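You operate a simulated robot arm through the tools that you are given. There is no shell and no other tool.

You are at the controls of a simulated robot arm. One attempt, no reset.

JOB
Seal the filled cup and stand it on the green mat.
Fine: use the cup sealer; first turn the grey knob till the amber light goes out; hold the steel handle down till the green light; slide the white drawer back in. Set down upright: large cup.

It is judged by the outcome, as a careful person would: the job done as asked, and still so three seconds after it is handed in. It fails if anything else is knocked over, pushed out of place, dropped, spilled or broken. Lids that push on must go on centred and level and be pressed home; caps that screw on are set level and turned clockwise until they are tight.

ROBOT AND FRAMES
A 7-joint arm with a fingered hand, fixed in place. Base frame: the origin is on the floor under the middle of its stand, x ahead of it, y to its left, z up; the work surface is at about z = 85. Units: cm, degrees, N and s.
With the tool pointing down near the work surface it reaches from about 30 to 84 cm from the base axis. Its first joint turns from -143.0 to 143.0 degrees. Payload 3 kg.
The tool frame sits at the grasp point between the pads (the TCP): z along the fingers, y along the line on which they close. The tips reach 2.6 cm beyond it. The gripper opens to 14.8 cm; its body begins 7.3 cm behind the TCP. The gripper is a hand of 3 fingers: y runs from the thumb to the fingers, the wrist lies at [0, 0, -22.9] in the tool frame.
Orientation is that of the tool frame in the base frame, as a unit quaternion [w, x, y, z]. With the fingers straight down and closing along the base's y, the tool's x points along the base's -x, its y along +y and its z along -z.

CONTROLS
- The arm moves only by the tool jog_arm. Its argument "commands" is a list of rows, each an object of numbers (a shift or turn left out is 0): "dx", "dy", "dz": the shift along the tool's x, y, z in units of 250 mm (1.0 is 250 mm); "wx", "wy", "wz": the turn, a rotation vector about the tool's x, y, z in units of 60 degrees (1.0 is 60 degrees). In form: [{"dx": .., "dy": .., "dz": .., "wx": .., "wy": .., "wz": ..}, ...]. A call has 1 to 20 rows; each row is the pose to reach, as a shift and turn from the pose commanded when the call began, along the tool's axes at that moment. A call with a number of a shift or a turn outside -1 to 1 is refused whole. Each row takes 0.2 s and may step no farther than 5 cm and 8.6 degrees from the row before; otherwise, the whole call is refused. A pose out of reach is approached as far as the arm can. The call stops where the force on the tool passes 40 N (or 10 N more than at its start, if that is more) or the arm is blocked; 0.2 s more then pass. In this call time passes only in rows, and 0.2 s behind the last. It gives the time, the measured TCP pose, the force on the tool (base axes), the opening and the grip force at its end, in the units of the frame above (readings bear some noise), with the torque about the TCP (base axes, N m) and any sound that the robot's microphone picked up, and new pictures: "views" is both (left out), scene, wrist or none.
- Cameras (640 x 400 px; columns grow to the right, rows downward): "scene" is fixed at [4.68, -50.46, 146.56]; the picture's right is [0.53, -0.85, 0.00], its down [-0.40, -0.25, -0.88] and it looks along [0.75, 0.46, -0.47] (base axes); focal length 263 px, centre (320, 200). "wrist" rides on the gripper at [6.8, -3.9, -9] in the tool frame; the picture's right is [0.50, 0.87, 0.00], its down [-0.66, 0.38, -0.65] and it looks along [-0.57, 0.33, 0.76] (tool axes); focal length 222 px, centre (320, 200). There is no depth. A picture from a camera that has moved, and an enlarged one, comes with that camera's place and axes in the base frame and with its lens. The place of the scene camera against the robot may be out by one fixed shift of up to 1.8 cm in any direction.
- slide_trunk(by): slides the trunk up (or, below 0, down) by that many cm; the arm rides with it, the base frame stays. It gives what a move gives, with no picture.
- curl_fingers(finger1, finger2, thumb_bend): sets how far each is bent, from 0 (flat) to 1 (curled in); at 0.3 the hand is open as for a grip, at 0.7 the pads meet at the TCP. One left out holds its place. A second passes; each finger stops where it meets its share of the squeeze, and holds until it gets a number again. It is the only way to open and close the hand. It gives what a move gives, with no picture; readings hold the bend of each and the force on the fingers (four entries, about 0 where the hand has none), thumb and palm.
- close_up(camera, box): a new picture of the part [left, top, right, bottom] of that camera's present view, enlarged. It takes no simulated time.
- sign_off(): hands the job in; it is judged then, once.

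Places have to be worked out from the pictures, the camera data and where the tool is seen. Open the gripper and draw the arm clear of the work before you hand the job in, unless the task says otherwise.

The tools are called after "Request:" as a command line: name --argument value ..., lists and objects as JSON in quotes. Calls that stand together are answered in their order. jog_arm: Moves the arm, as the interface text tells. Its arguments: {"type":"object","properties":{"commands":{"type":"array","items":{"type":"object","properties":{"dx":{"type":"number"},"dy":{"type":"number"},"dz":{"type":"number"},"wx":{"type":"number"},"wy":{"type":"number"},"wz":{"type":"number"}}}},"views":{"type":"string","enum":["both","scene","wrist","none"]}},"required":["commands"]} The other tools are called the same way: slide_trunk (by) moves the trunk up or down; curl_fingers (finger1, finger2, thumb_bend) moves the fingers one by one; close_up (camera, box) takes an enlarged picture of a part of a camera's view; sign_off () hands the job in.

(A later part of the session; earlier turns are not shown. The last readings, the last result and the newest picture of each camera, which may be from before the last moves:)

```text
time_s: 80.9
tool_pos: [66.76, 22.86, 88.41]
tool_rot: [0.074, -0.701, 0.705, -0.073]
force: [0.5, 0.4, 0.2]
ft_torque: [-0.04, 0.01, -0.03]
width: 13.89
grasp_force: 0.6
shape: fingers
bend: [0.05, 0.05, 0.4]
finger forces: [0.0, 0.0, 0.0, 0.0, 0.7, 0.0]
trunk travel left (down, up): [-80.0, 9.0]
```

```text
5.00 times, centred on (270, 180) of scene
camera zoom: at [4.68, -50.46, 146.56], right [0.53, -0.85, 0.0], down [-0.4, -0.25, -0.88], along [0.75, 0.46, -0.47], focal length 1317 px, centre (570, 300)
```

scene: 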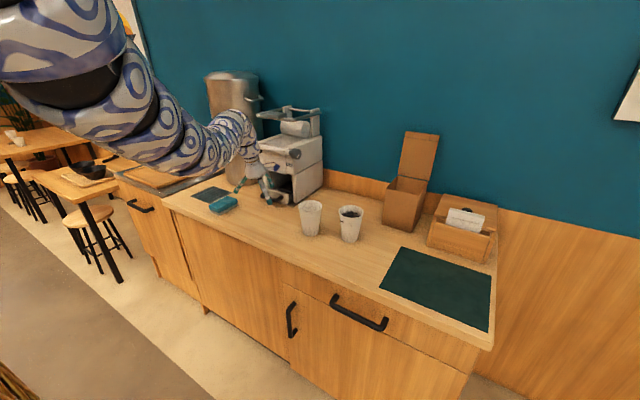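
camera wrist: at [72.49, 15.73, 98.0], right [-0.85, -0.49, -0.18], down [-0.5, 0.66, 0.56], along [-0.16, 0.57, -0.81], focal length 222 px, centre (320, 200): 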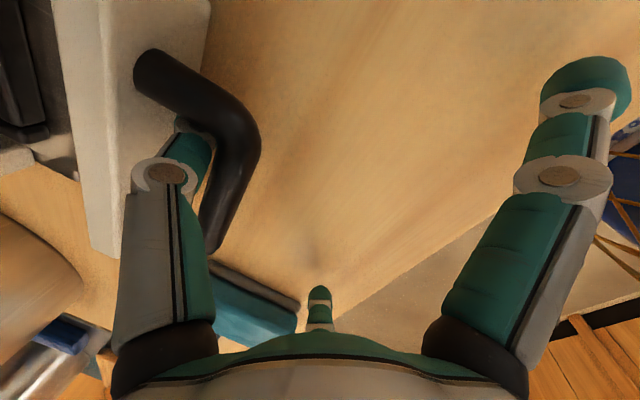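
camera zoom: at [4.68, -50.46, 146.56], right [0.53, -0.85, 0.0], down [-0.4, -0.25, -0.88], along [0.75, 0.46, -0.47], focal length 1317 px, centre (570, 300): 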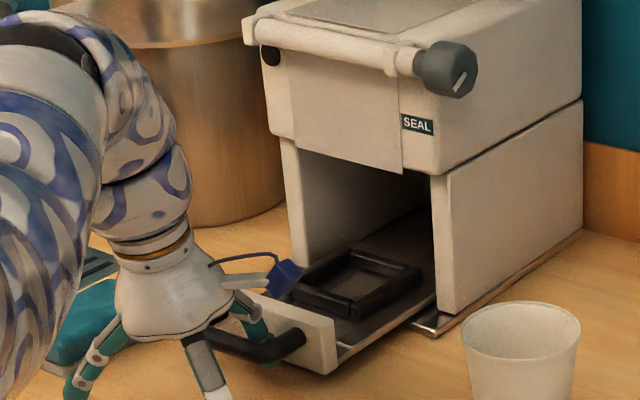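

Request:
jog_arm --commands '[{"dy": 0.039, "dz": -0.008}, {"dy": 0.078, "dz": -0.016}, {"dy": 0.117, "dz": -0.0244}, {"dy": 0.157, "dz": -0.0325}]' --views "none"

Request:
close_up --camera "scene" --box '[200, 140, 320, 236]'

```text
time_s: 81.9
tool_pos: [62.61, 22.95, 88.14]
tool_rot: [0.072, -0.701, 0.706, -0.075]
force: [0.3, -0.6, 0.1]
ft_torque: [0.01, -0.08, -0.01]
width: 13.9
grasp_force: 0.8
shape: fingers
bend: [0.05, 0.05, 0.4]
finger forces: [0.0, 0.0, 0.0, 0.0, 0.6, 0.1]
trunk travel left (down, up): [-80.0, 9.0]
```

```text
4.17 times, centred on (260, 188) of scene
camera zoom: at [4.68, -50.46, 146.56], right [0.53, -0.85, 0.0], down [-0.4, -0.25, -0.88], along [0.75, 0.46, -0.47], focal length 1098 px, centre (570, 250)
```

zoom: 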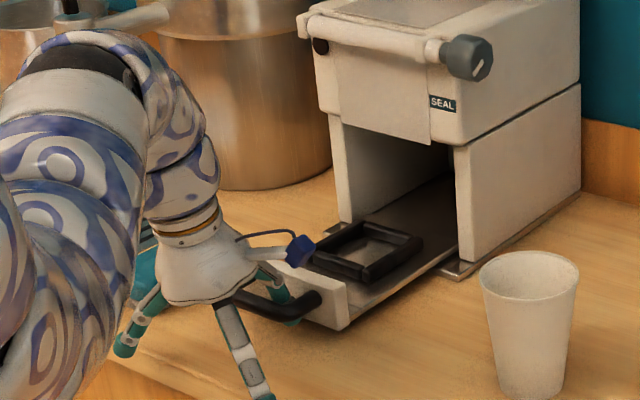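

Request:
jog_arm --commands '[{"dy": 0.03, "dz": -0.006}, {"dy": 0.06, "dz": -0.0125}, {"dy": 0.09, "dz": -0.0187}, {"dy": 0.12, "dz": -0.025}]' --views "none"

Request:
close_up --camera "scene" --box '[200, 140, 320, 236]'

```text
time_s: 82.9
tool_pos: [59.58, 22.74, 88.45]
tool_rot: [0.072, -0.701, 0.705, -0.074]
force: [0.4, 0.2, 0.4]
ft_torque: [0.0, 0.02, 0.04]
width: 13.87
grasp_force: 0.6
shape: fingers
bend: [0.05, 0.05, 0.4]
finger forces: [0.0, 0.1, 0.0, 0.0, 0.7, 0.0]
trunk travel left (down, up): [-80.0, 9.0]
```

```text
4.17 times, centred on (260, 188) of scene
camera zoom: at [4.68, -50.46, 146.56], right [0.53, -0.85, 0.0], down [-0.4, -0.25, -0.88], along [0.75, 0.46, -0.47], focal length 1098 px, centre (570, 250)
```

zoom: 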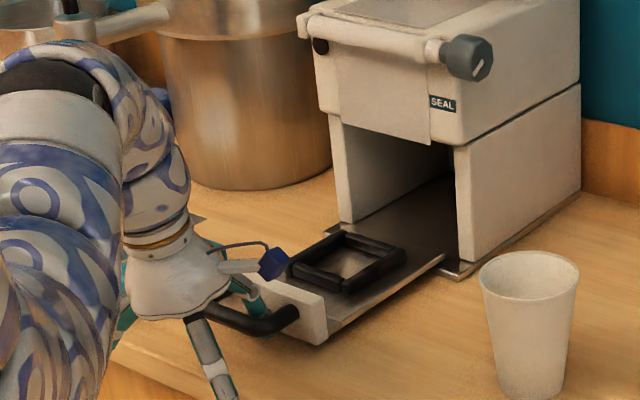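

Request:
jog_arm --commands '[{"dy": 0.03, "dz": -0.006}, {"dy": 0.06, "dz": -0.0125}, {"dy": 0.09, "dz": -0.0187}]' --views "both"

Request:
close_up --camera "scene" --box '[200, 140, 320, 236]'

```text
time_s: 83.7
tool_pos: [57.46, 22.91, 88.4]
tool_rot: [0.073, -0.701, 0.706, -0.074]
force: [0.6, -1.4, -0.2]
ft_torque: [0.05, -0.03, 0.03]
width: 13.9
grasp_force: 0.1
shape: fingers
bend: [0.05, 0.05, 0.4]
finger forces: [0.0, 0.0, 0.0, 0.0, 0.9, 0.0]
trunk travel left (down, up): [-80.0, 9.0]
camera wrist: at [59.35, 16.08, 98.1], right [-0.85, -0.49, -0.18], down [-0.5, 0.66, 0.56], along [-0.16, 0.57, -0.81], focal length 222 px, centre (320, 200)
```

scene: 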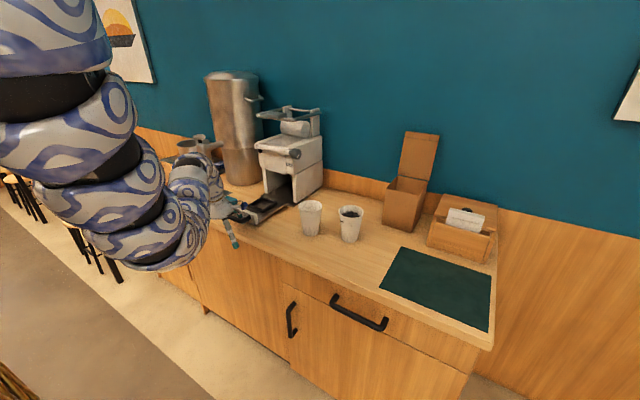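
wrist: 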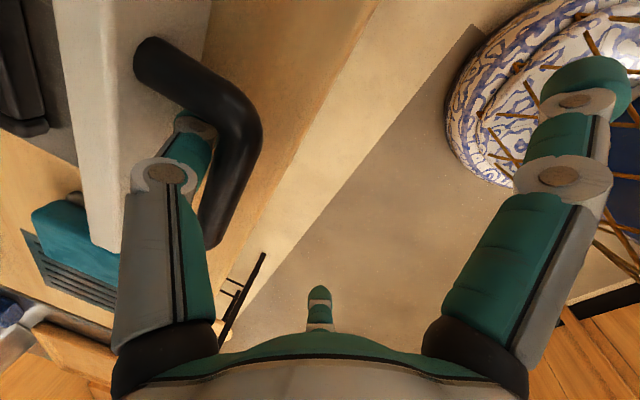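

```text
4.17 times, centred on (260, 188) of scene
camera zoom: at [4.68, -50.46, 146.56], right [0.53, -0.85, 0.0], down [-0.4, -0.25, -0.88], along [0.75, 0.46, -0.47], focal length 1098 px, centre (570, 250)
```

zoom: 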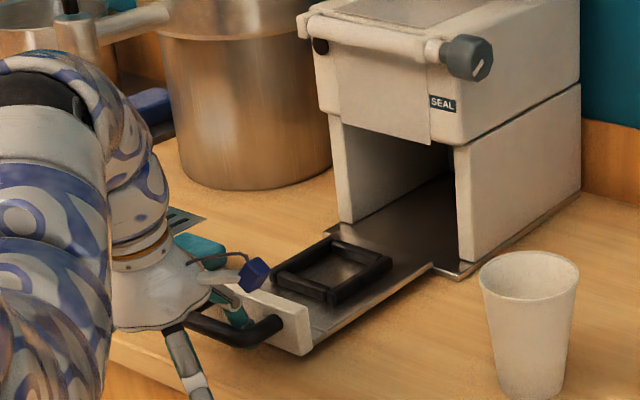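

Request:
jog_arm --commands '[{"dy": 0.03, "dz": -0.006}, {"dy": 0.06, "dz": -0.0125}, {"dy": 0.09, "dz": -0.0187}]' --views "none"

Request:
close_up --camera "scene" --box '[200, 140, 320, 236]'

```text
time_s: 84.5
tool_pos: [54.9, 22.94, 88.21]
tool_rot: [0.071, -0.701, 0.706, -0.073]
force: [1.0, 0.1, 0.0]
ft_torque: [0.01, -0.04, -0.01]
width: 13.89
grasp_force: 0.3
shape: fingers
bend: [0.05, 0.05, 0.4]
finger forces: [0.1, 0.0, 0.0, 0.0, 0.4, 0.1]
trunk travel left (down, up): [-80.0, 9.0]
```

```text
4.17 times, centred on (260, 188) of scene
camera zoom: at [4.68, -50.46, 146.56], right [0.53, -0.85, 0.0], down [-0.4, -0.25, -0.88], along [0.75, 0.46, -0.47], focal length 1098 px, centre (570, 250)
```

zoom: 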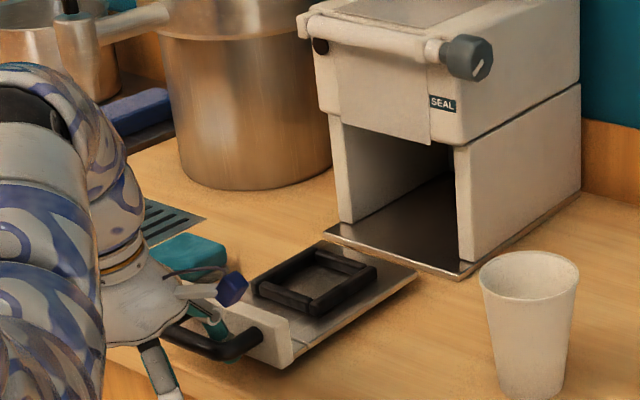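

The tray has come out very far (about 22.5 cm), just past its base plate. I push it back a little with the thumb to make sure it runs on its guide.

Request:
jog_arm --commands '[{"dy": -0.039, "dz": 0.008}, {"dy": -0.078, "dz": 0.016}, {"dy": -0.11, "dz": 0.0228}]' --views "wrist"

Request:
close_up --camera "scene" --box '[220, 160, 320, 230]'

```text
time_s: 85.3
tool_pos: [57.93, 22.8, 88.13]
tool_rot: [0.072, -0.701, 0.706, -0.074]
force: [-0.7, -0.1, 0.3]
ft_torque: [-0.02, 0.0, -0.01]
width: 13.76
grasp_force: 0.2
shape: fingers
bend: [0.05, 0.05, 0.4]
finger forces: [0.0, 0.0, 0.0, 0.1, 0.5, 0.0]
trunk travel left (down, up): [-80.0, 9.0]
camera wrist: at [59.86, 16.03, 97.98], right [-0.85, -0.49, -0.18], down [-0.5, 0.66, 0.56], along [-0.16, 0.57, -0.81], focal length 222 px, centre (320, 200)
```

wrist: 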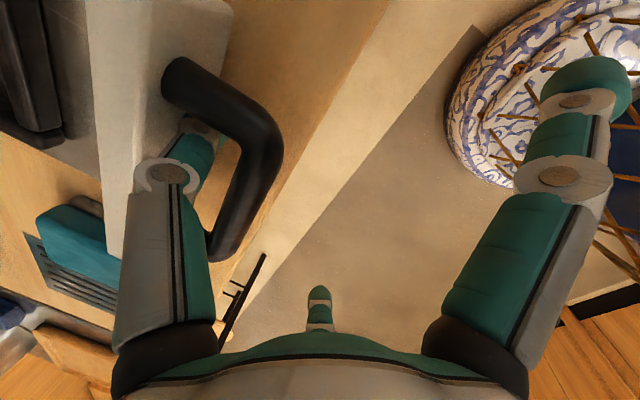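

```text
5.71 times, centred on (270, 195) of scene
camera zoom: at [4.68, -50.46, 146.56], right [0.53, -0.85, 0.0], down [-0.4, -0.25, -0.88], along [0.75, 0.46, -0.47], focal length 1505 px, centre (606, 229)
```

zoom: 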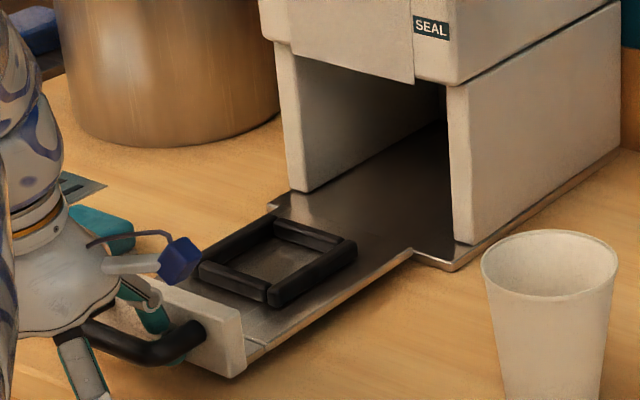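

The tray runs back freely and straight; its seat is now at about (78.2, 25.5). I lift the thumb out of the handle.

Request:
jog_arm --commands '[{"dy": -0.0, "dz": -0.06}, {"dy": -0.024, "dz": -0.12}, {"dy": -0.04, "dz": -0.2}, {"dy": -0.056, "dz": -0.28}, {"dy": -0.08, "dz": -0.38}, {"dy": -0.1, "dz": -0.48}]' --views "both"

```text
time_s: 86.7
tool_pos: [57.86, 22.95, 100.69]
tool_rot: [0.071, -0.701, 0.705, -0.074]
force: [-0.5, -0.2, -1.0]
ft_torque: [-0.03, 0.01, -0.02]
width: 13.81
grasp_force: 0.0
shape: fingers
bend: [0.05, 0.05, 0.4]
finger forces: [0.1, 0.0, 0.0, 0.0, 0.0, 0.0]
trunk travel left (down, up): [-80.0, 9.0]
camera wrist: at [59.89, 16.16, 110.38], right [-0.85, -0.49, -0.18], down [-0.5, 0.66, 0.56], along [-0.16, 0.57, -0.81], focal length 222 px, centre (320, 200)
```

scene: 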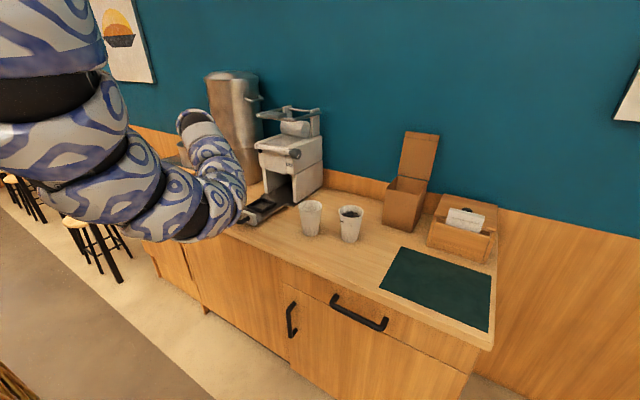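
wrist: 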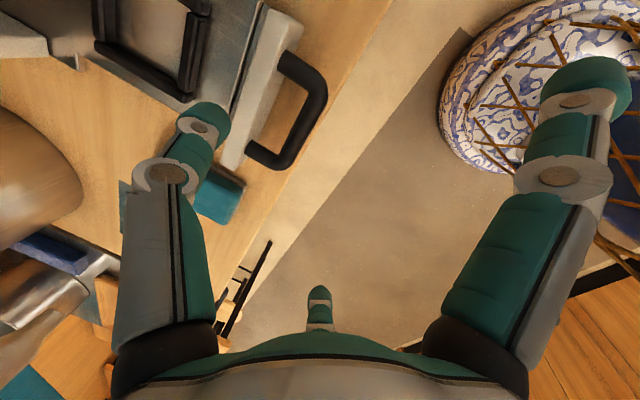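

Clear of the drawer. I open the hand and travel at z≈110 toward the filled cup at about (79.5, -17).

Request:
curl_fingers --finger1 0.3 --finger2 0.3 --thumb_bend 0.3

Request:
jog_arm --commands '[{"dx": 0.05, "dy": -0.08, "dz": -0.12}, {"dx": 0.18, "dy": -0.16, "dz": -0.2}, {"dx": 0.34, "dy": -0.24, "dz": -0.26}, {"dx": 0.5, "dy": -0.3, "dz": -0.28}, {"dx": 0.65, "dy": -0.34, "dz": -0.29}, {"dx": 0.8, "dy": -0.386, "dz": -0.29}]' --views "scene"

```text
time_s: 87.7
tool_pos: [57.99, 23.02, 100.63]
tool_rot: [0.073, -0.701, 0.706, -0.073]
force: [-0.1, 0.0, 0.3]
ft_torque: [-0.01, 0.02, 0.01]
width: 12.72
grasp_force: 0.1
shape: fingers
bend: [0.3, 0.3, 0.3]
finger forces: [0.0, 0.0, 0.0, 0.0, 0.0, 0.0]
trunk travel left (down, up): [-80.0, 9.0]
```

```text
time_s: 89.1
tool_pos: [65.51, 2.64, 110.04]
tool_rot: [0.072, -0.701, 0.706, -0.073]
force: [-0.1, -0.1, -0.2]
ft_torque: [0.0, -0.01, 0.02]
width: 12.73
grasp_force: 0.1
shape: fingers
bend: [0.3, 0.3, 0.3]
finger forces: [0.0, 0.0, 0.0, 0.0, 0.1, 0.0]
trunk travel left (down, up): [-80.0, 9.0]
```

scene: 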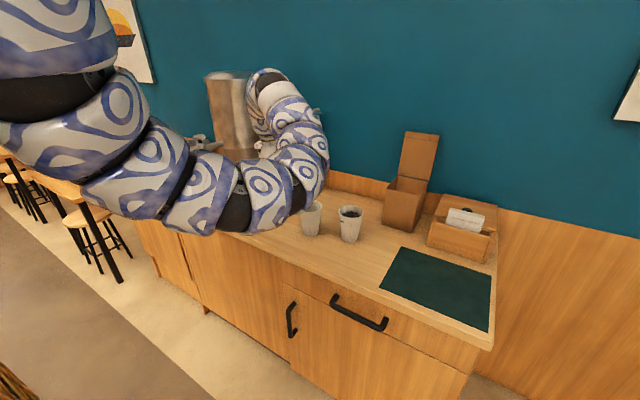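

The elbow is riding low in this posture; I proceed in short calls toward the cup, watching the arm's clearance.

Request:
jog_arm --commands '[{"dx": 0.1, "dy": -0.1, "dz": 0.02}, {"dx": 0.2, "dy": -0.2, "dz": 0.04}, {"dx": 0.3, "dy": -0.3, "dz": 0.06}]' --views "both"

```text
time_s: 89.9
tool_pos: [73.16, -4.91, 110.07]
tool_rot: [0.072, -0.701, 0.706, -0.073]
force: [0.1, -0.2, 0.2]
ft_torque: [0.03, 0.01, 0.01]
width: 12.73
grasp_force: 0.0
shape: fingers
bend: [0.3, 0.3, 0.3]
finger forces: [0.1, 0.0, 0.0, 0.0, 0.1, 0.1]
trunk travel left (down, up): [-80.0, 9.0]
camera wrist: at [75.11, -11.78, 119.77], right [-0.85, -0.49, -0.18], down [-0.5, 0.66, 0.56], along [-0.16, 0.57, -0.81], focal length 222 px, centre (320, 200)
```

scene: 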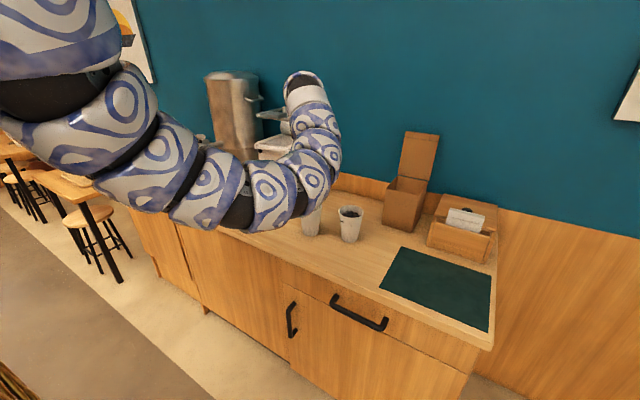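
wrist: 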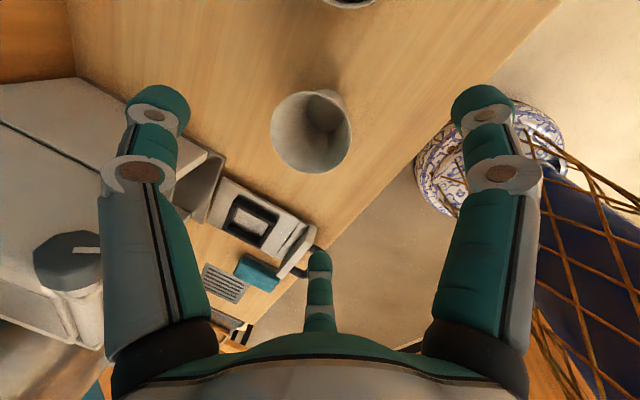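

The arm's links are at z≈120 or more — no danger to the cups. I continue above the filled cup.

Request:
jog_arm --commands '[{"dx": 0.12, "dy": -0.06, "dz": 0.03}, {"dx": 0.24, "dy": -0.13, "dz": 0.06}, {"dx": 0.37, "dy": -0.19, "dz": 0.09}, {"dx": 0.48, "dy": -0.23, "dz": 0.12}]' --views "both"

```text
time_s: 90.9
tool_pos: [79.15, -16.67, 108.18]
tool_rot: [0.071, -0.701, 0.705, -0.074]
force: [1.1, -0.1, 1.2]
ft_torque: [0.0, 0.01, -0.03]
width: 12.72
grasp_force: 0.2
shape: fingers
bend: [0.3, 0.3, 0.3]
finger forces: [0.0, 0.0, 0.1, 0.0, 0.0, 0.1]
trunk travel left (down, up): [-80.0, 9.0]
camera wrist: at [81.17, -23.49, 117.92], right [-0.85, -0.49, -0.18], down [-0.5, 0.66, 0.56], along [-0.16, 0.57, -0.81], focal length 222 px, centre (320, 200)
```

scene: 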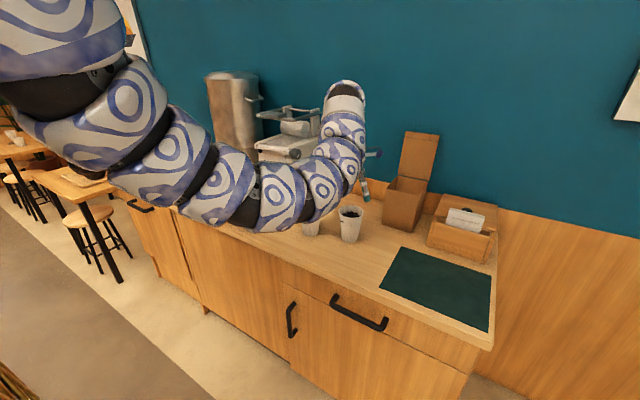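
wrist: 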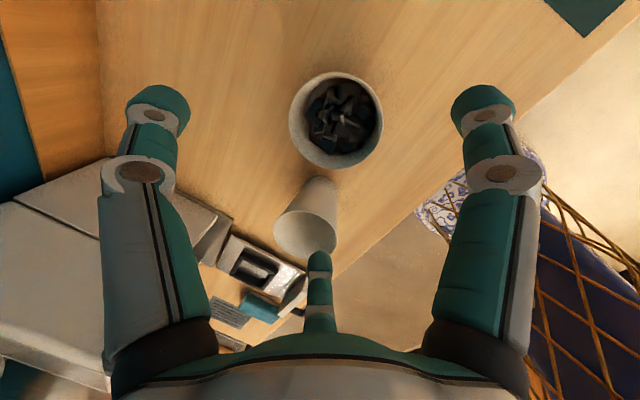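

The filled cup's rim centre is at about (80.1, -17.3). I centre over it and descend halfway.

Request:
jog_arm --commands '[{"dx": 0.013, "dy": -0.015, "dz": 0.07}, {"dx": 0.026, "dy": -0.006, "dz": 0.145}, {"dx": 0.026, "dy": 0.008, "dz": 0.217}, {"dx": 0.026, "dy": 0.021, "dz": 0.29}]' --views "both"

```text
time_s: 91.9
tool_pos: [80.0, -17.31, 100.82]
tool_rot: [0.072, -0.702, 0.705, -0.073]
force: [0.1, 0.3, 0.1]
ft_torque: [-0.03, -0.01, -0.02]
width: 12.73
grasp_force: 0.0
shape: fingers
bend: [0.3, 0.3, 0.3]
finger forces: [0.1, 0.1, 0.0, 0.0, 0.1, 0.0]
trunk travel left (down, up): [-80.0, 9.0]
camera wrist: at [82.15, -24.07, 110.58], right [-0.85, -0.49, -0.18], down [-0.5, 0.66, 0.56], along [-0.16, 0.57, -0.81], focal length 222 px, centre (320, 200)
```

scene: 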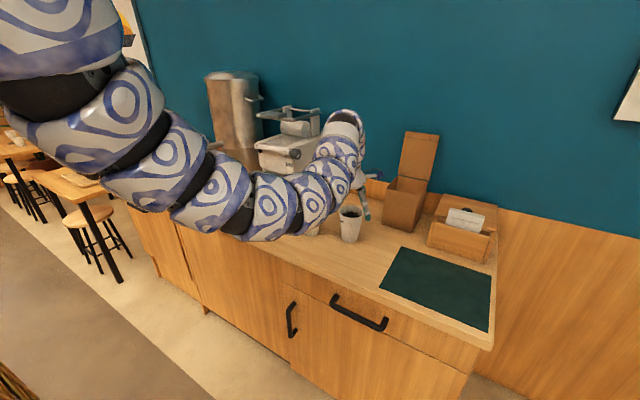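
wrist: 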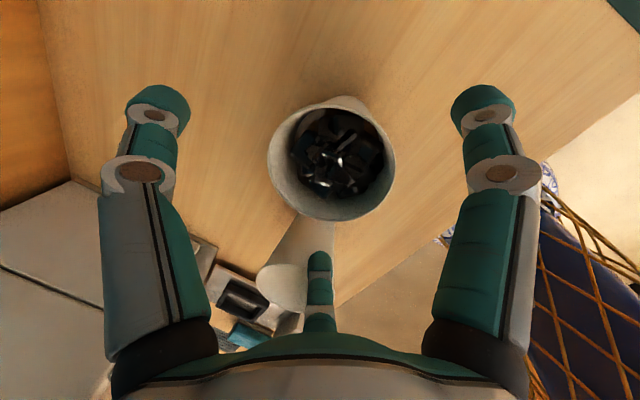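

Request:
jog_arm --commands '[{"dx": 0.01, "dy": 0.0, "dz": 0.07}, {"dx": 0.016, "dy": 0.015, "dz": 0.14}, {"dx": 0.016, "dy": 0.03, "dz": 0.21}, {"dx": 0.016, "dy": 0.045, "dz": 0.277}]' --views "both"

```text
time_s: 92.9
tool_pos: [80.76, -17.85, 93.98]
tool_rot: [0.073, -0.701, 0.706, -0.074]
force: [-0.2, -0.5, 0.1]
ft_torque: [-0.03, 0.0, -0.02]
width: 12.71
grasp_force: 0.0
shape: fingers
bend: [0.3, 0.3, 0.3]
finger forces: [0.0, 0.1, 0.0, 0.0, 0.0, 0.0]
trunk travel left (down, up): [-80.0, 9.0]
camera wrist: at [82.69, -24.61, 103.69], right [-0.85, -0.49, -0.18], down [-0.5, 0.66, 0.56], along [-0.16, 0.57, -0.81], focal length 222 px, centre (320, 200)
```

scene: 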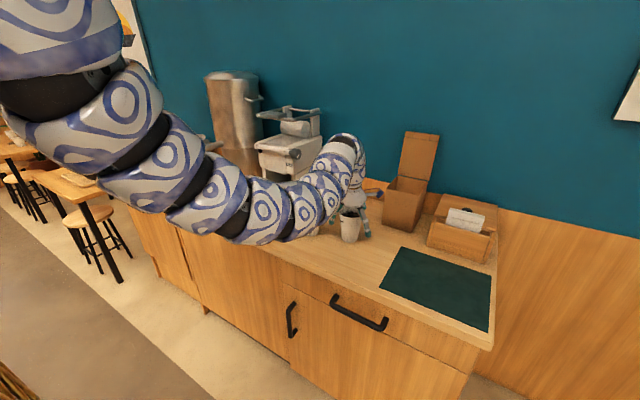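
wrist: 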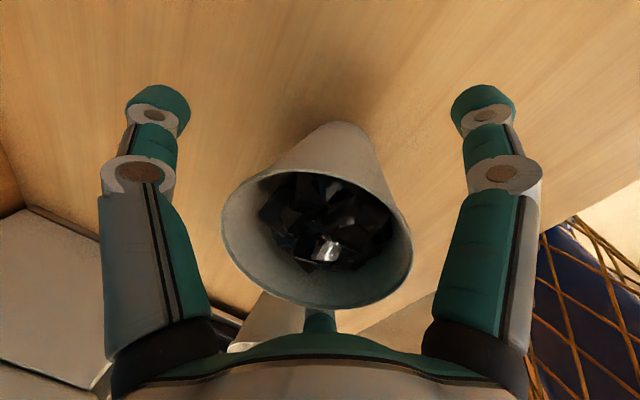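

The cup is centred within the open fingers. I close all three evenly.

Request:
curl_fingers --finger1 0.4 --finger2 0.4 --thumb_bend 0.4

Request:
curl_fingers --finger1 0.5 --finger2 0.5 --thumb_bend 0.5

Request:
close_up --camera "wrist" --box '[0, 0, 640, 400]'

Request:
close_up --camera "scene" --box '[290, 170, 400, 260]'

```text
time_s: 93.9
tool_pos: [80.72, -17.96, 93.93]
tool_rot: [0.07, -0.701, 0.706, -0.074]
force: [-0.3, 0.6, 0.4]
ft_torque: [0.0, 0.01, 0.0]
width: 9.57
grasp_force: 0.4
shape: fingers
bend: [0.4, 0.39, 0.4]
finger forces: [0.1, 1.0, 0.0, 0.0, 0.0, 0.0]
trunk travel left (down, up): [-80.0, 9.0]
```

```text
time_s: 94.9
tool_pos: [80.72, -17.84, 93.97]
tool_rot: [0.072, -0.701, 0.705, -0.074]
force: [0.6, 0.1, 0.1]
ft_torque: [0.02, 0.05, 0.02]
width: 6.37
grasp_force: 3.3
shape: fingers
bend: [0.49, 0.47, 0.5]
finger forces: [0.7, 2.4, 0.1, 0.1, 2.1, 0.1]
trunk travel left (down, up): [-80.0, 9.0]
```

```text
1.00 times, centred on (320, 200) of wrist (not enlarged: the box is as wide or as high as the picture)
camera zoom: at [82.67, -24.61, 103.7], right [-0.85, -0.49, -0.18], down [-0.5, 0.66, 0.56], along [-0.16, 0.57, -0.81], focal length 222 px, centre (320, 200)
```

zoom: 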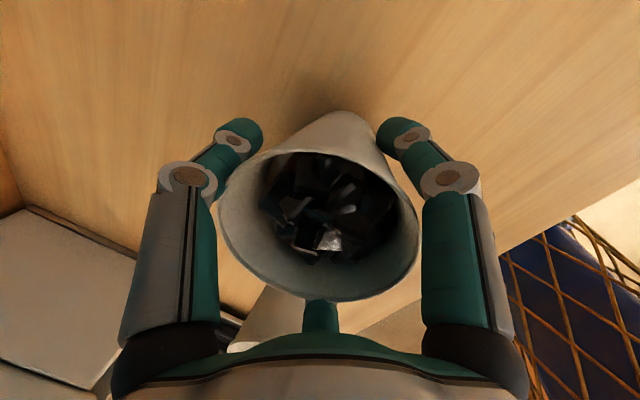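

```text
4.44 times, centred on (345, 215) of scene
camera zoom: at [4.68, -50.46, 146.56], right [0.53, -0.85, 0.0], down [-0.4, -0.25, -0.88], along [0.75, 0.46, -0.47], focal length 1171 px, centre (209, 133)
```

zoom: 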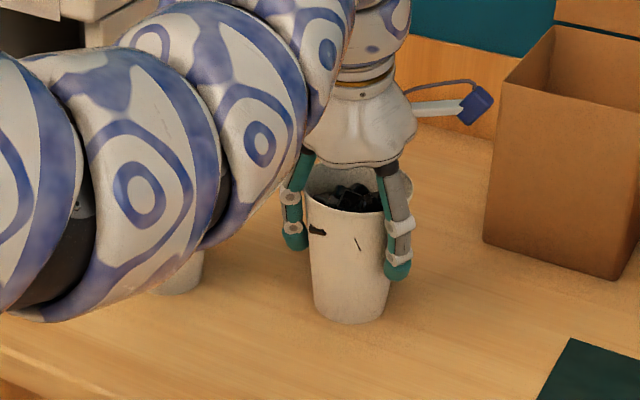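

Contact on all three. I squeeze a little more for a secure hold.

Request:
curl_fingers --finger1 0.56 --finger2 0.54 --thumb_bend 0.56

Request:
close_up --camera "scene" --box '[290, 170, 400, 260]'

```text
time_s: 95.9
tool_pos: [80.69, -17.86, 93.95]
tool_rot: [0.072, -0.701, 0.706, -0.074]
force: [0.5, 0.1, 1.3]
ft_torque: [-0.02, 0.17, 0.04]
width: 5.61
grasp_force: 8.9
shape: fingers
bend: [0.5, 0.47, 0.55]
finger forces: [4.2, 6.6, 0.0, 0.0, 6.8, 0.0]
trunk travel left (down, up): [-80.0, 9.0]
```

```text
4.44 times, centred on (345, 215) of scene
camera zoom: at [4.68, -50.46, 146.56], right [0.53, -0.85, 0.0], down [-0.4, -0.25, -0.88], along [0.75, 0.46, -0.47], focal length 1171 px, centre (209, 133)
```

zoom: 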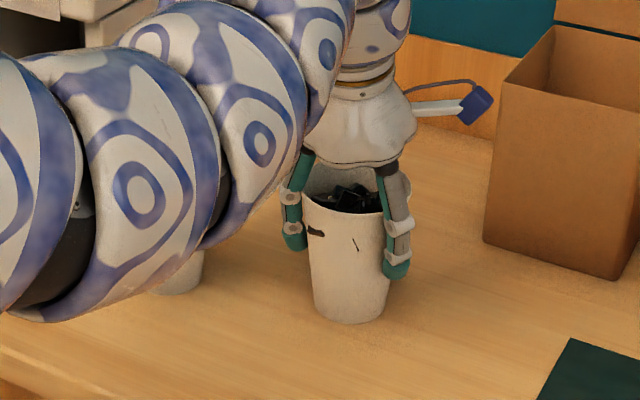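

Grip forces 4–7 N. I lift 2.5 cm slowly and check.

Request:
jog_arm --commands '[{"dy": -0.004, "dz": -0.02}, {"dy": -0.008, "dz": -0.04}, {"dy": -0.014, "dz": -0.068}, {"dy": -0.02, "dz": -0.098}]' --views "wrist"

Request:
close_up --camera "scene" --box '[290, 170, 400, 260]'

```text
time_s: 96.9
tool_pos: [80.67, -17.82, 96.01]
tool_rot: [0.072, -0.701, 0.706, -0.073]
force: [-0.4, 0.2, -3.3]
ft_torque: [-0.02, 0.01, 0.0]
width: 5.52
grasp_force: 8.2
shape: fingers
bend: [0.5, 0.47, 0.55]
finger forces: [4.3, 6.9, 0.0, 0.0, 5.4, 0.1]
trunk travel left (down, up): [-80.0, 9.0]
camera wrist: at [82.57, -24.61, 105.89], right [-0.85, -0.49, -0.18], down [-0.5, 0.66, 0.56], along [-0.16, 0.57, -0.81], focal length 222 px, centre (320, 200)
```

wrist: 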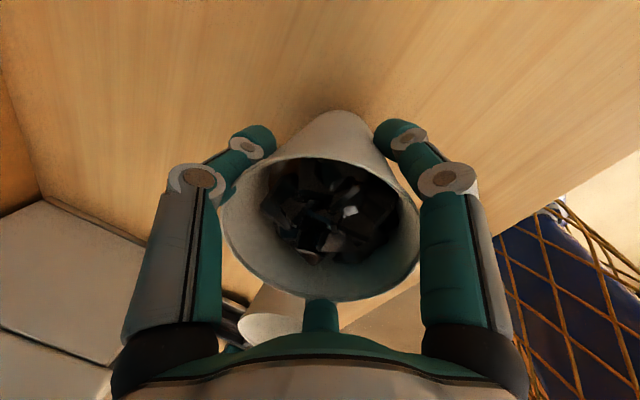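

```text
4.44 times, centred on (345, 215) of scene
camera zoom: at [4.68, -50.46, 146.56], right [0.53, -0.85, 0.0], down [-0.4, -0.25, -0.88], along [0.75, 0.46, -0.47], focal length 1171 px, centre (209, 133)
```

zoom: 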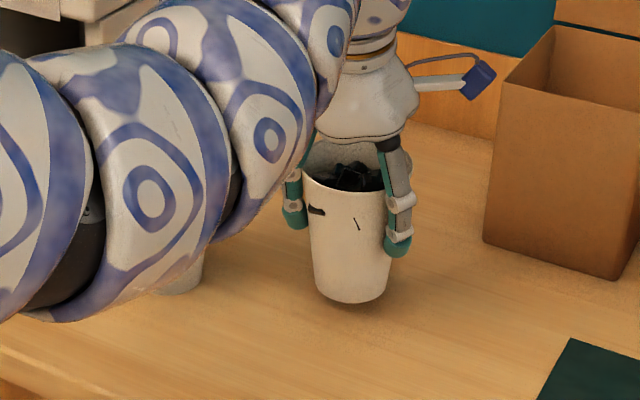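

The cup is held securely (0.33 kg). I lift it to z≈110 so that it clears the empty cup, moving smoothly.

Request:
jog_arm --commands '[{"dy": -0.01, "dz": -0.06}, {"dy": -0.025, "dz": -0.13}, {"dy": -0.042, "dz": -0.2}, {"dy": -0.057, "dz": -0.27}, {"dy": -0.07, "dz": -0.34}, {"dy": -0.085, "dz": -0.41}, {"dy": -0.11, "dz": -0.51}]' --views "both"

```text
time_s: 98.5
tool_pos: [80.87, -17.84, 109.34]
tool_rot: [0.072, -0.701, 0.706, -0.073]
force: [0.6, 0.1, -4.1]
ft_torque: [-0.01, -0.01, -0.02]
width: 5.48
grasp_force: 8.5
shape: fingers
bend: [0.51, 0.47, 0.55]
finger forces: [4.3, 7.1, 0.1, 0.0, 5.3, 0.0]
trunk travel left (down, up): [-80.0, 9.0]
camera wrist: at [82.87, -24.59, 119.0], right [-0.85, -0.49, -0.18], down [-0.5, 0.66, 0.56], along [-0.16, 0.57, -0.81], focal length 222 px, centre (320, 200)
```

scene: 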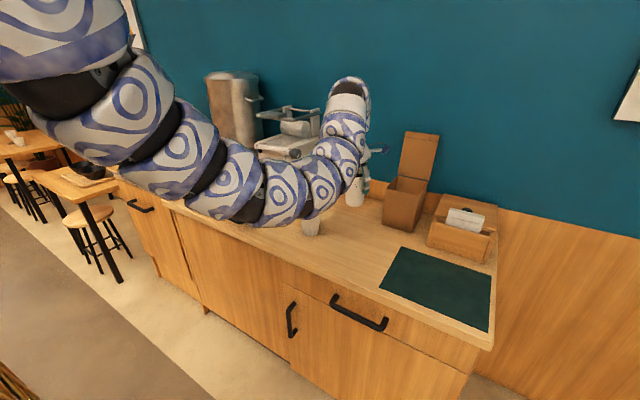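
wrist: 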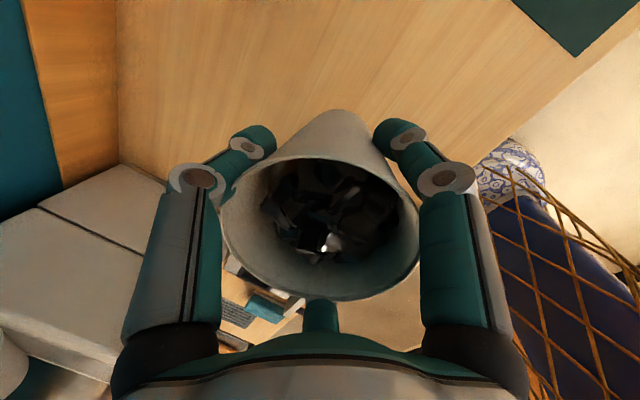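

Request:
jog_arm --commands '[{"dx": -0.06, "dy": 0.03, "dz": -0.015}, {"dx": -0.13, "dy": 0.08, "dz": -0.03}, {"dx": -0.21, "dy": 0.14, "dz": -0.045}, {"dx": -0.29, "dy": 0.2, "dz": -0.06}, {"dx": -0.37, "dy": 0.26, "dz": -0.075}, {"dx": -0.45, "dy": 0.32, "dz": -0.09}, {"dx": -0.53, "dy": 0.37, "dz": -0.105}, {"dx": -0.592, "dy": 0.42, "dz": -0.116}]' --views "scene"

```text
time_s: 100.3
tool_pos: [69.82, -2.88, 109.92]
tool_rot: [0.072, -0.701, 0.705, -0.074]
force: [0.4, -0.5, -3.8]
ft_torque: [-0.03, 0.0, -0.02]
width: 5.42
grasp_force: 8.1
shape: fingers
bend: [0.51, 0.47, 0.55]
finger forces: [4.3, 7.0, 0.0, 0.0, 5.0, 0.0]
trunk travel left (down, up): [-80.0, 9.0]
```

scene: 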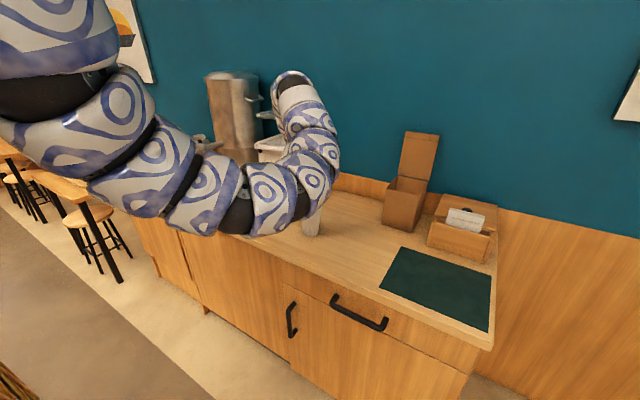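

Request:
jog_arm --commands '[{"dx": -0.08, "dy": 0.03}, {"dx": -0.17, "dy": 0.06}, {"dx": -0.26, "dy": 0.09}, {"dx": -0.35, "dy": 0.12}, {"dx": -0.44, "dy": 0.15}, {"dx": -0.52, "dy": 0.18}, {"dx": -0.6, "dy": 0.204}]' --views "scene"

```text
time_s: 101.9
tool_pos: [65.17, 12.2, 108.9]
tool_rot: [0.072, -0.701, 0.706, -0.074]
force: [0.7, -1.6, -3.9]
ft_torque: [-0.03, 0.01, 0.02]
width: 5.43
grasp_force: 8.6
shape: fingers
bend: [0.51, 0.47, 0.55]
finger forces: [4.4, 7.0, 0.1, 0.1, 5.0, 0.1]
trunk travel left (down, up): [-80.0, 9.0]
```

scene: 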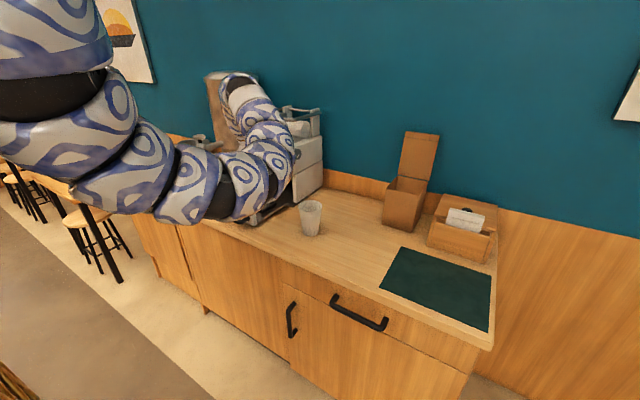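

Request:
jog_arm --commands '[{"dx": -0.08, "dy": 0.0, "dz": 0.0}, {"dx": -0.17, "dy": 0.0, "dz": 0.01}, {"dx": -0.26, "dy": -0.01, "dz": 0.03}, {"dx": -0.35, "dy": -0.02, "dz": 0.06}, {"dx": -0.44, "dy": -0.035, "dz": 0.09}, {"dx": -0.52, "dy": -0.047, "dz": 0.128}]' --views "both"

```text
time_s: 103.3
tool_pos: [66.84, 25.25, 105.89]
tool_rot: [0.071, -0.701, 0.706, -0.073]
force: [0.5, -0.2, -4.0]
ft_torque: [-0.05, -0.02, 0.0]
width: 5.42
grasp_force: 8.5
shape: fingers
bend: [0.51, 0.47, 0.55]
finger forces: [4.4, 7.0, 0.1, 0.1, 4.9, 0.1]
trunk travel left (down, up): [-80.0, 9.0]
camera wrist: at [68.78, 18.48, 115.69], right [-0.85, -0.49, -0.18], down [-0.5, 0.66, 0.56], along [-0.16, 0.57, -0.81], focal length 222 px, centre (320, 200)
```

scene: 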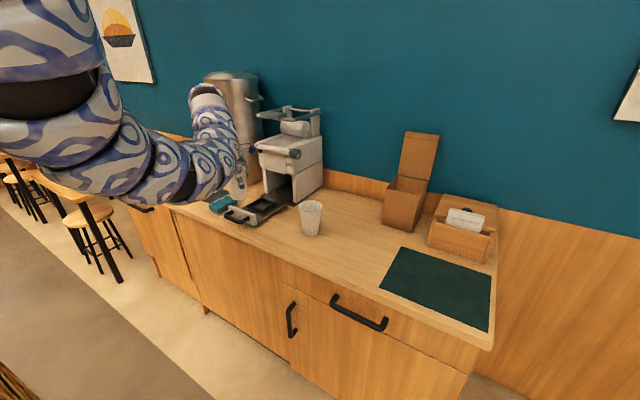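
wrist: 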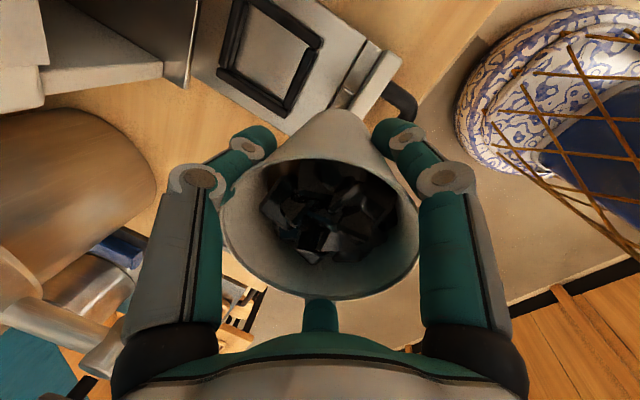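

The tray and its square seat are visible past the cup. I zoom to measure the seat.

Request:
close_up --camera "wrist" --box '[180, 0, 430, 160]'

Request:
close_up --camera "scene" --box '[200, 150, 330, 235]'

```text
2.50 times, centred on (305, 80) of wrist
camera zoom: at [68.78, 18.48, 115.69], right [-0.85, -0.49, -0.18], down [-0.5, 0.66, 0.56], along [-0.16, 0.57, -0.81], focal length 555 px, centre (358, 500)
```

zoom: 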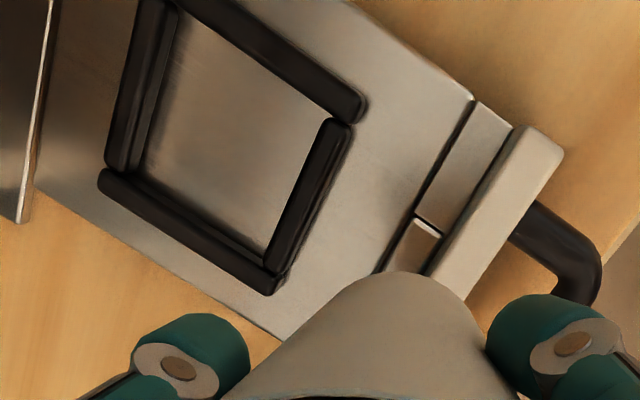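

```text
4.71 times, centred on (265, 192) of scene
camera zoom: at [4.68, -50.46, 146.56], right [0.53, -0.85, 0.0], down [-0.4, -0.25, -0.88], along [0.75, 0.46, -0.47], focal length 1240 px, centre (579, 235)
```

zoom: 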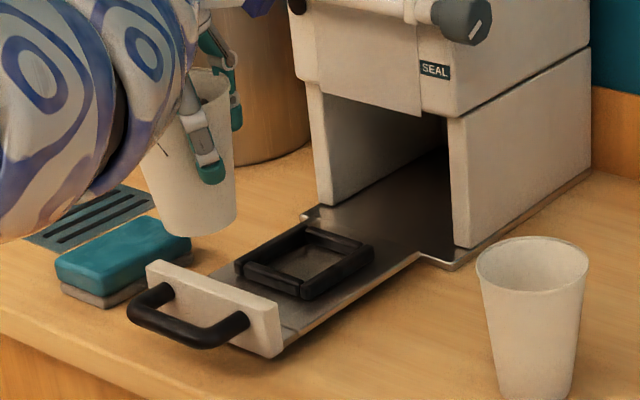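

Seat centre ≈ (77.7, 25.1), about 7 cm inside; the held cup hangs upright with its base about 9 cm below the TCP. I move forward over the seat, staying above the drawer's front panel.

Request:
jog_arm --commands '[{"dx": -0.002, "dy": -0.06, "dz": 0.02}, {"dx": -0.005, "dy": -0.13, "dz": 0.05}, {"dx": -0.008, "dy": -0.2, "dz": 0.08}, {"dx": -0.01, "dy": -0.27, "dz": 0.12}, {"dx": -0.012, "dy": -0.34, "dz": 0.16}, {"dx": -0.014, "dy": -0.403, "dz": 0.202}]' --views "both"

Request:
close_up --camera "scene" --box '[200, 140, 330, 235]'

Request:
close_up --camera "wrist" --box '[180, 0, 460, 180]'

```text
time_s: 104.7
tool_pos: [77.89, 25.52, 103.17]
tool_rot: [0.073, -0.701, 0.705, -0.072]
force: [-0.1, 0.8, -3.2]
ft_torque: [-0.04, 0.0, 0.01]
width: 5.38
grasp_force: 7.8
shape: fingers
bend: [0.51, 0.47, 0.55]
finger forces: [4.2, 7.0, 0.0, 0.0, 5.0, 0.1]
trunk travel left (down, up): [-80.0, 9.0]
camera wrist: at [79.83, 18.73, 112.87], right [-0.85, -0.5, -0.18], down [-0.5, 0.66, 0.56], along [-0.16, 0.57, -0.81], focal length 222 px, centre (320, 200)
```

scene: 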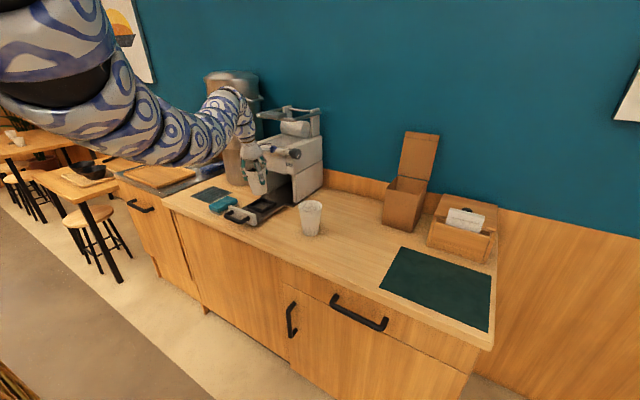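
wrist: 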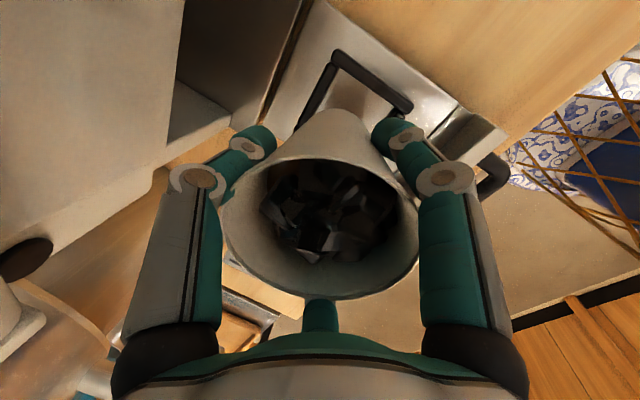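

```text
4.21 times, centred on (265, 188) of scene
camera zoom: at [4.68, -50.46, 146.56], right [0.53, -0.85, 0.0], down [-0.4, -0.25, -0.88], along [0.75, 0.46, -0.47], focal length 1109 px, centre (552, 253)
```

zoom: 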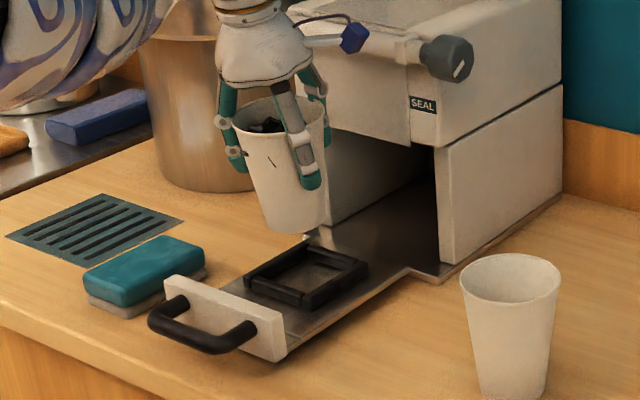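

```text
2.22 times, centred on (320, 90) of wrist
camera zoom: at [79.83, 18.73, 112.87], right [-0.85, -0.5, -0.18], down [-0.5, 0.66, 0.56], along [-0.16, 0.57, -0.81], focal length 494 px, centre (320, 444)
```

zoom: 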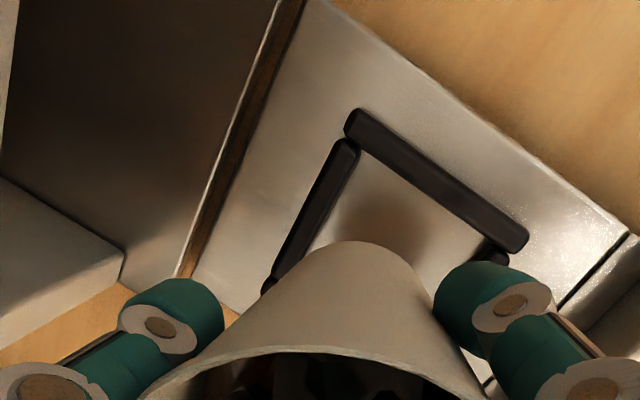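

Comparing both views, the cup base sits about (-0.45, +0.4) from the TCP, so I aim the TCP at (78.1, 24.75) and lower to just above the seat.

Request:
jog_arm --commands '[{"dx": 0.015, "dy": -0.005, "dz": 0.0}, {"dx": 0.03, "dy": -0.0, "dz": 0.04}, {"dx": 0.03, "dy": 0.01, "dz": 0.09}, {"dx": 0.03, "dy": 0.02, "dz": 0.14}]' --views "none"

Request:
close_up --camera "scene" --box '[220, 150, 310, 220]'

Request:
close_up --camera "wrist" --box '[180, 0, 460, 180]'

```text
time_s: 105.7
tool_pos: [78.29, 24.62, 99.59]
tool_rot: [0.071, -0.701, 0.706, -0.074]
force: [0.5, 0.3, -2.9]
ft_torque: [0.01, -0.02, 0.03]
width: 5.38
grasp_force: 7.8
shape: fingers
bend: [0.51, 0.47, 0.55]
finger forces: [4.0, 7.1, 0.1, 0.0, 4.9, 0.1]
trunk travel left (down, up): [-80.0, 9.0]
```

```text
5.71 times, centred on (265, 185) of scene
camera zoom: at [4.68, -50.46, 146.56], right [0.53, -0.85, 0.0], down [-0.4, -0.25, -0.88], along [0.75, 0.46, -0.47], focal length 1505 px, centre (634, 286)
```

zoom: 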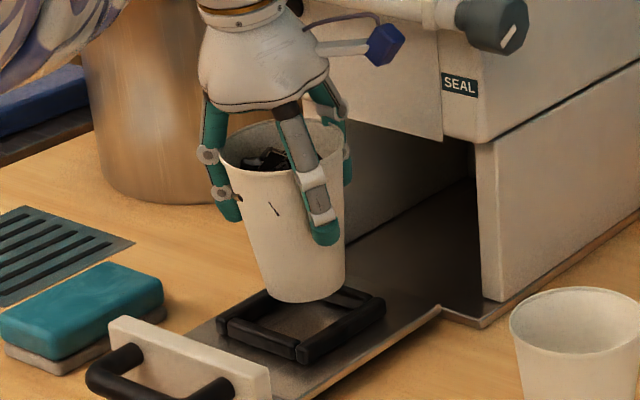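

```text
2.22 times, centred on (320, 90) of wrist
camera zoom: at [80.23, 17.82, 109.34], right [-0.85, -0.49, -0.18], down [-0.5, 0.66, 0.56], along [-0.16, 0.57, -0.81], focal length 494 px, centre (320, 444)
```

zoom: 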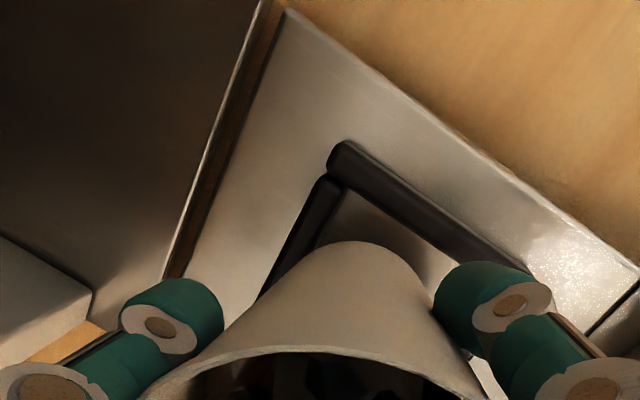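

Aligned within a few millimetres. I lower slowly toward the seat.

Request:
jog_arm --commands '[{"dy": 0.0057, "dz": 0.0274}, {"dy": 0.0114, "dz": 0.0548}, {"dy": 0.017, "dz": 0.082}]' --views "none"

Request:
close_up --camera "scene" --box '[220, 150, 310, 220]'

Request:
close_up --camera "wrist" --box '[180, 0, 460, 180]'

```text
time_s: 106.5
tool_pos: [78.34, 24.59, 97.68]
tool_rot: [0.072, -0.702, 0.705, -0.073]
force: [-0.6, 0.6, -3.2]
ft_torque: [0.02, -0.02, -0.01]
width: 5.36
grasp_force: 8.3
shape: fingers
bend: [0.51, 0.47, 0.55]
finger forces: [4.1, 7.1, 0.0, 0.1, 4.7, 0.0]
trunk travel left (down, up): [-80.0, 9.0]
```

```text
5.71 times, centred on (265, 185) of scene
camera zoom: at [4.68, -50.46, 146.56], right [0.53, -0.85, 0.0], down [-0.4, -0.25, -0.88], along [0.75, 0.46, -0.47], focal length 1505 px, centre (634, 286)
```

zoom: 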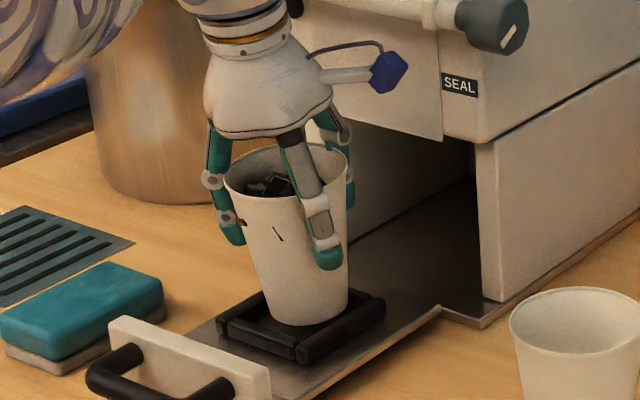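

```text
2.22 times, centred on (320, 90) of wrist
camera zoom: at [80.25, 17.75, 107.35], right [-0.85, -0.49, -0.18], down [-0.5, 0.66, 0.56], along [-0.16, 0.57, -0.81], focal length 494 px, centre (320, 444)
```

zoom: 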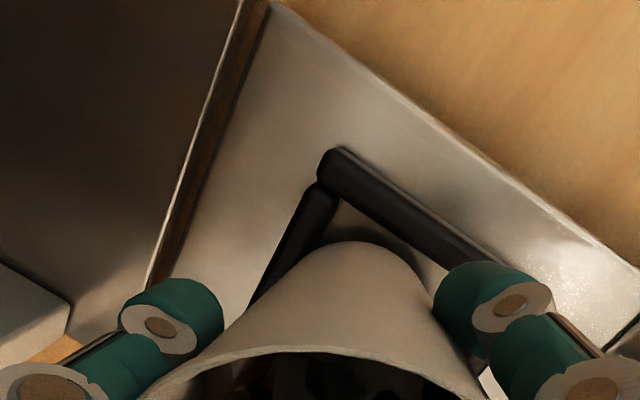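

Request:
close_up --camera "scene" --box '[246, 185, 286, 215]'

```text
13.33 times, centred on (266, 200) of scene
camera zoom: at [4.68, -50.46, 146.56], right [0.53, -0.85, 0.0], down [-0.4, -0.25, -0.88], along [0.75, 0.46, -0.47], focal length 3512 px, centre (1040, 200)
```

zoom: 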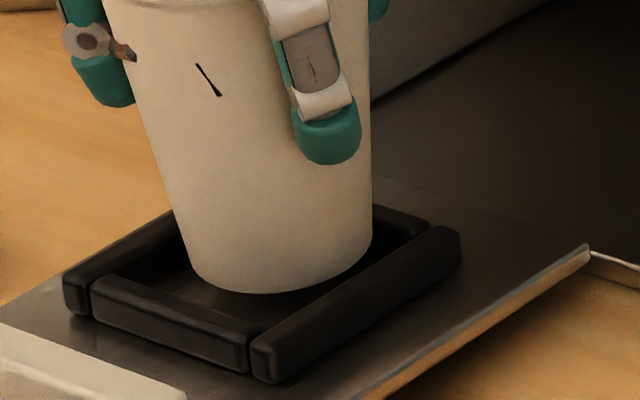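

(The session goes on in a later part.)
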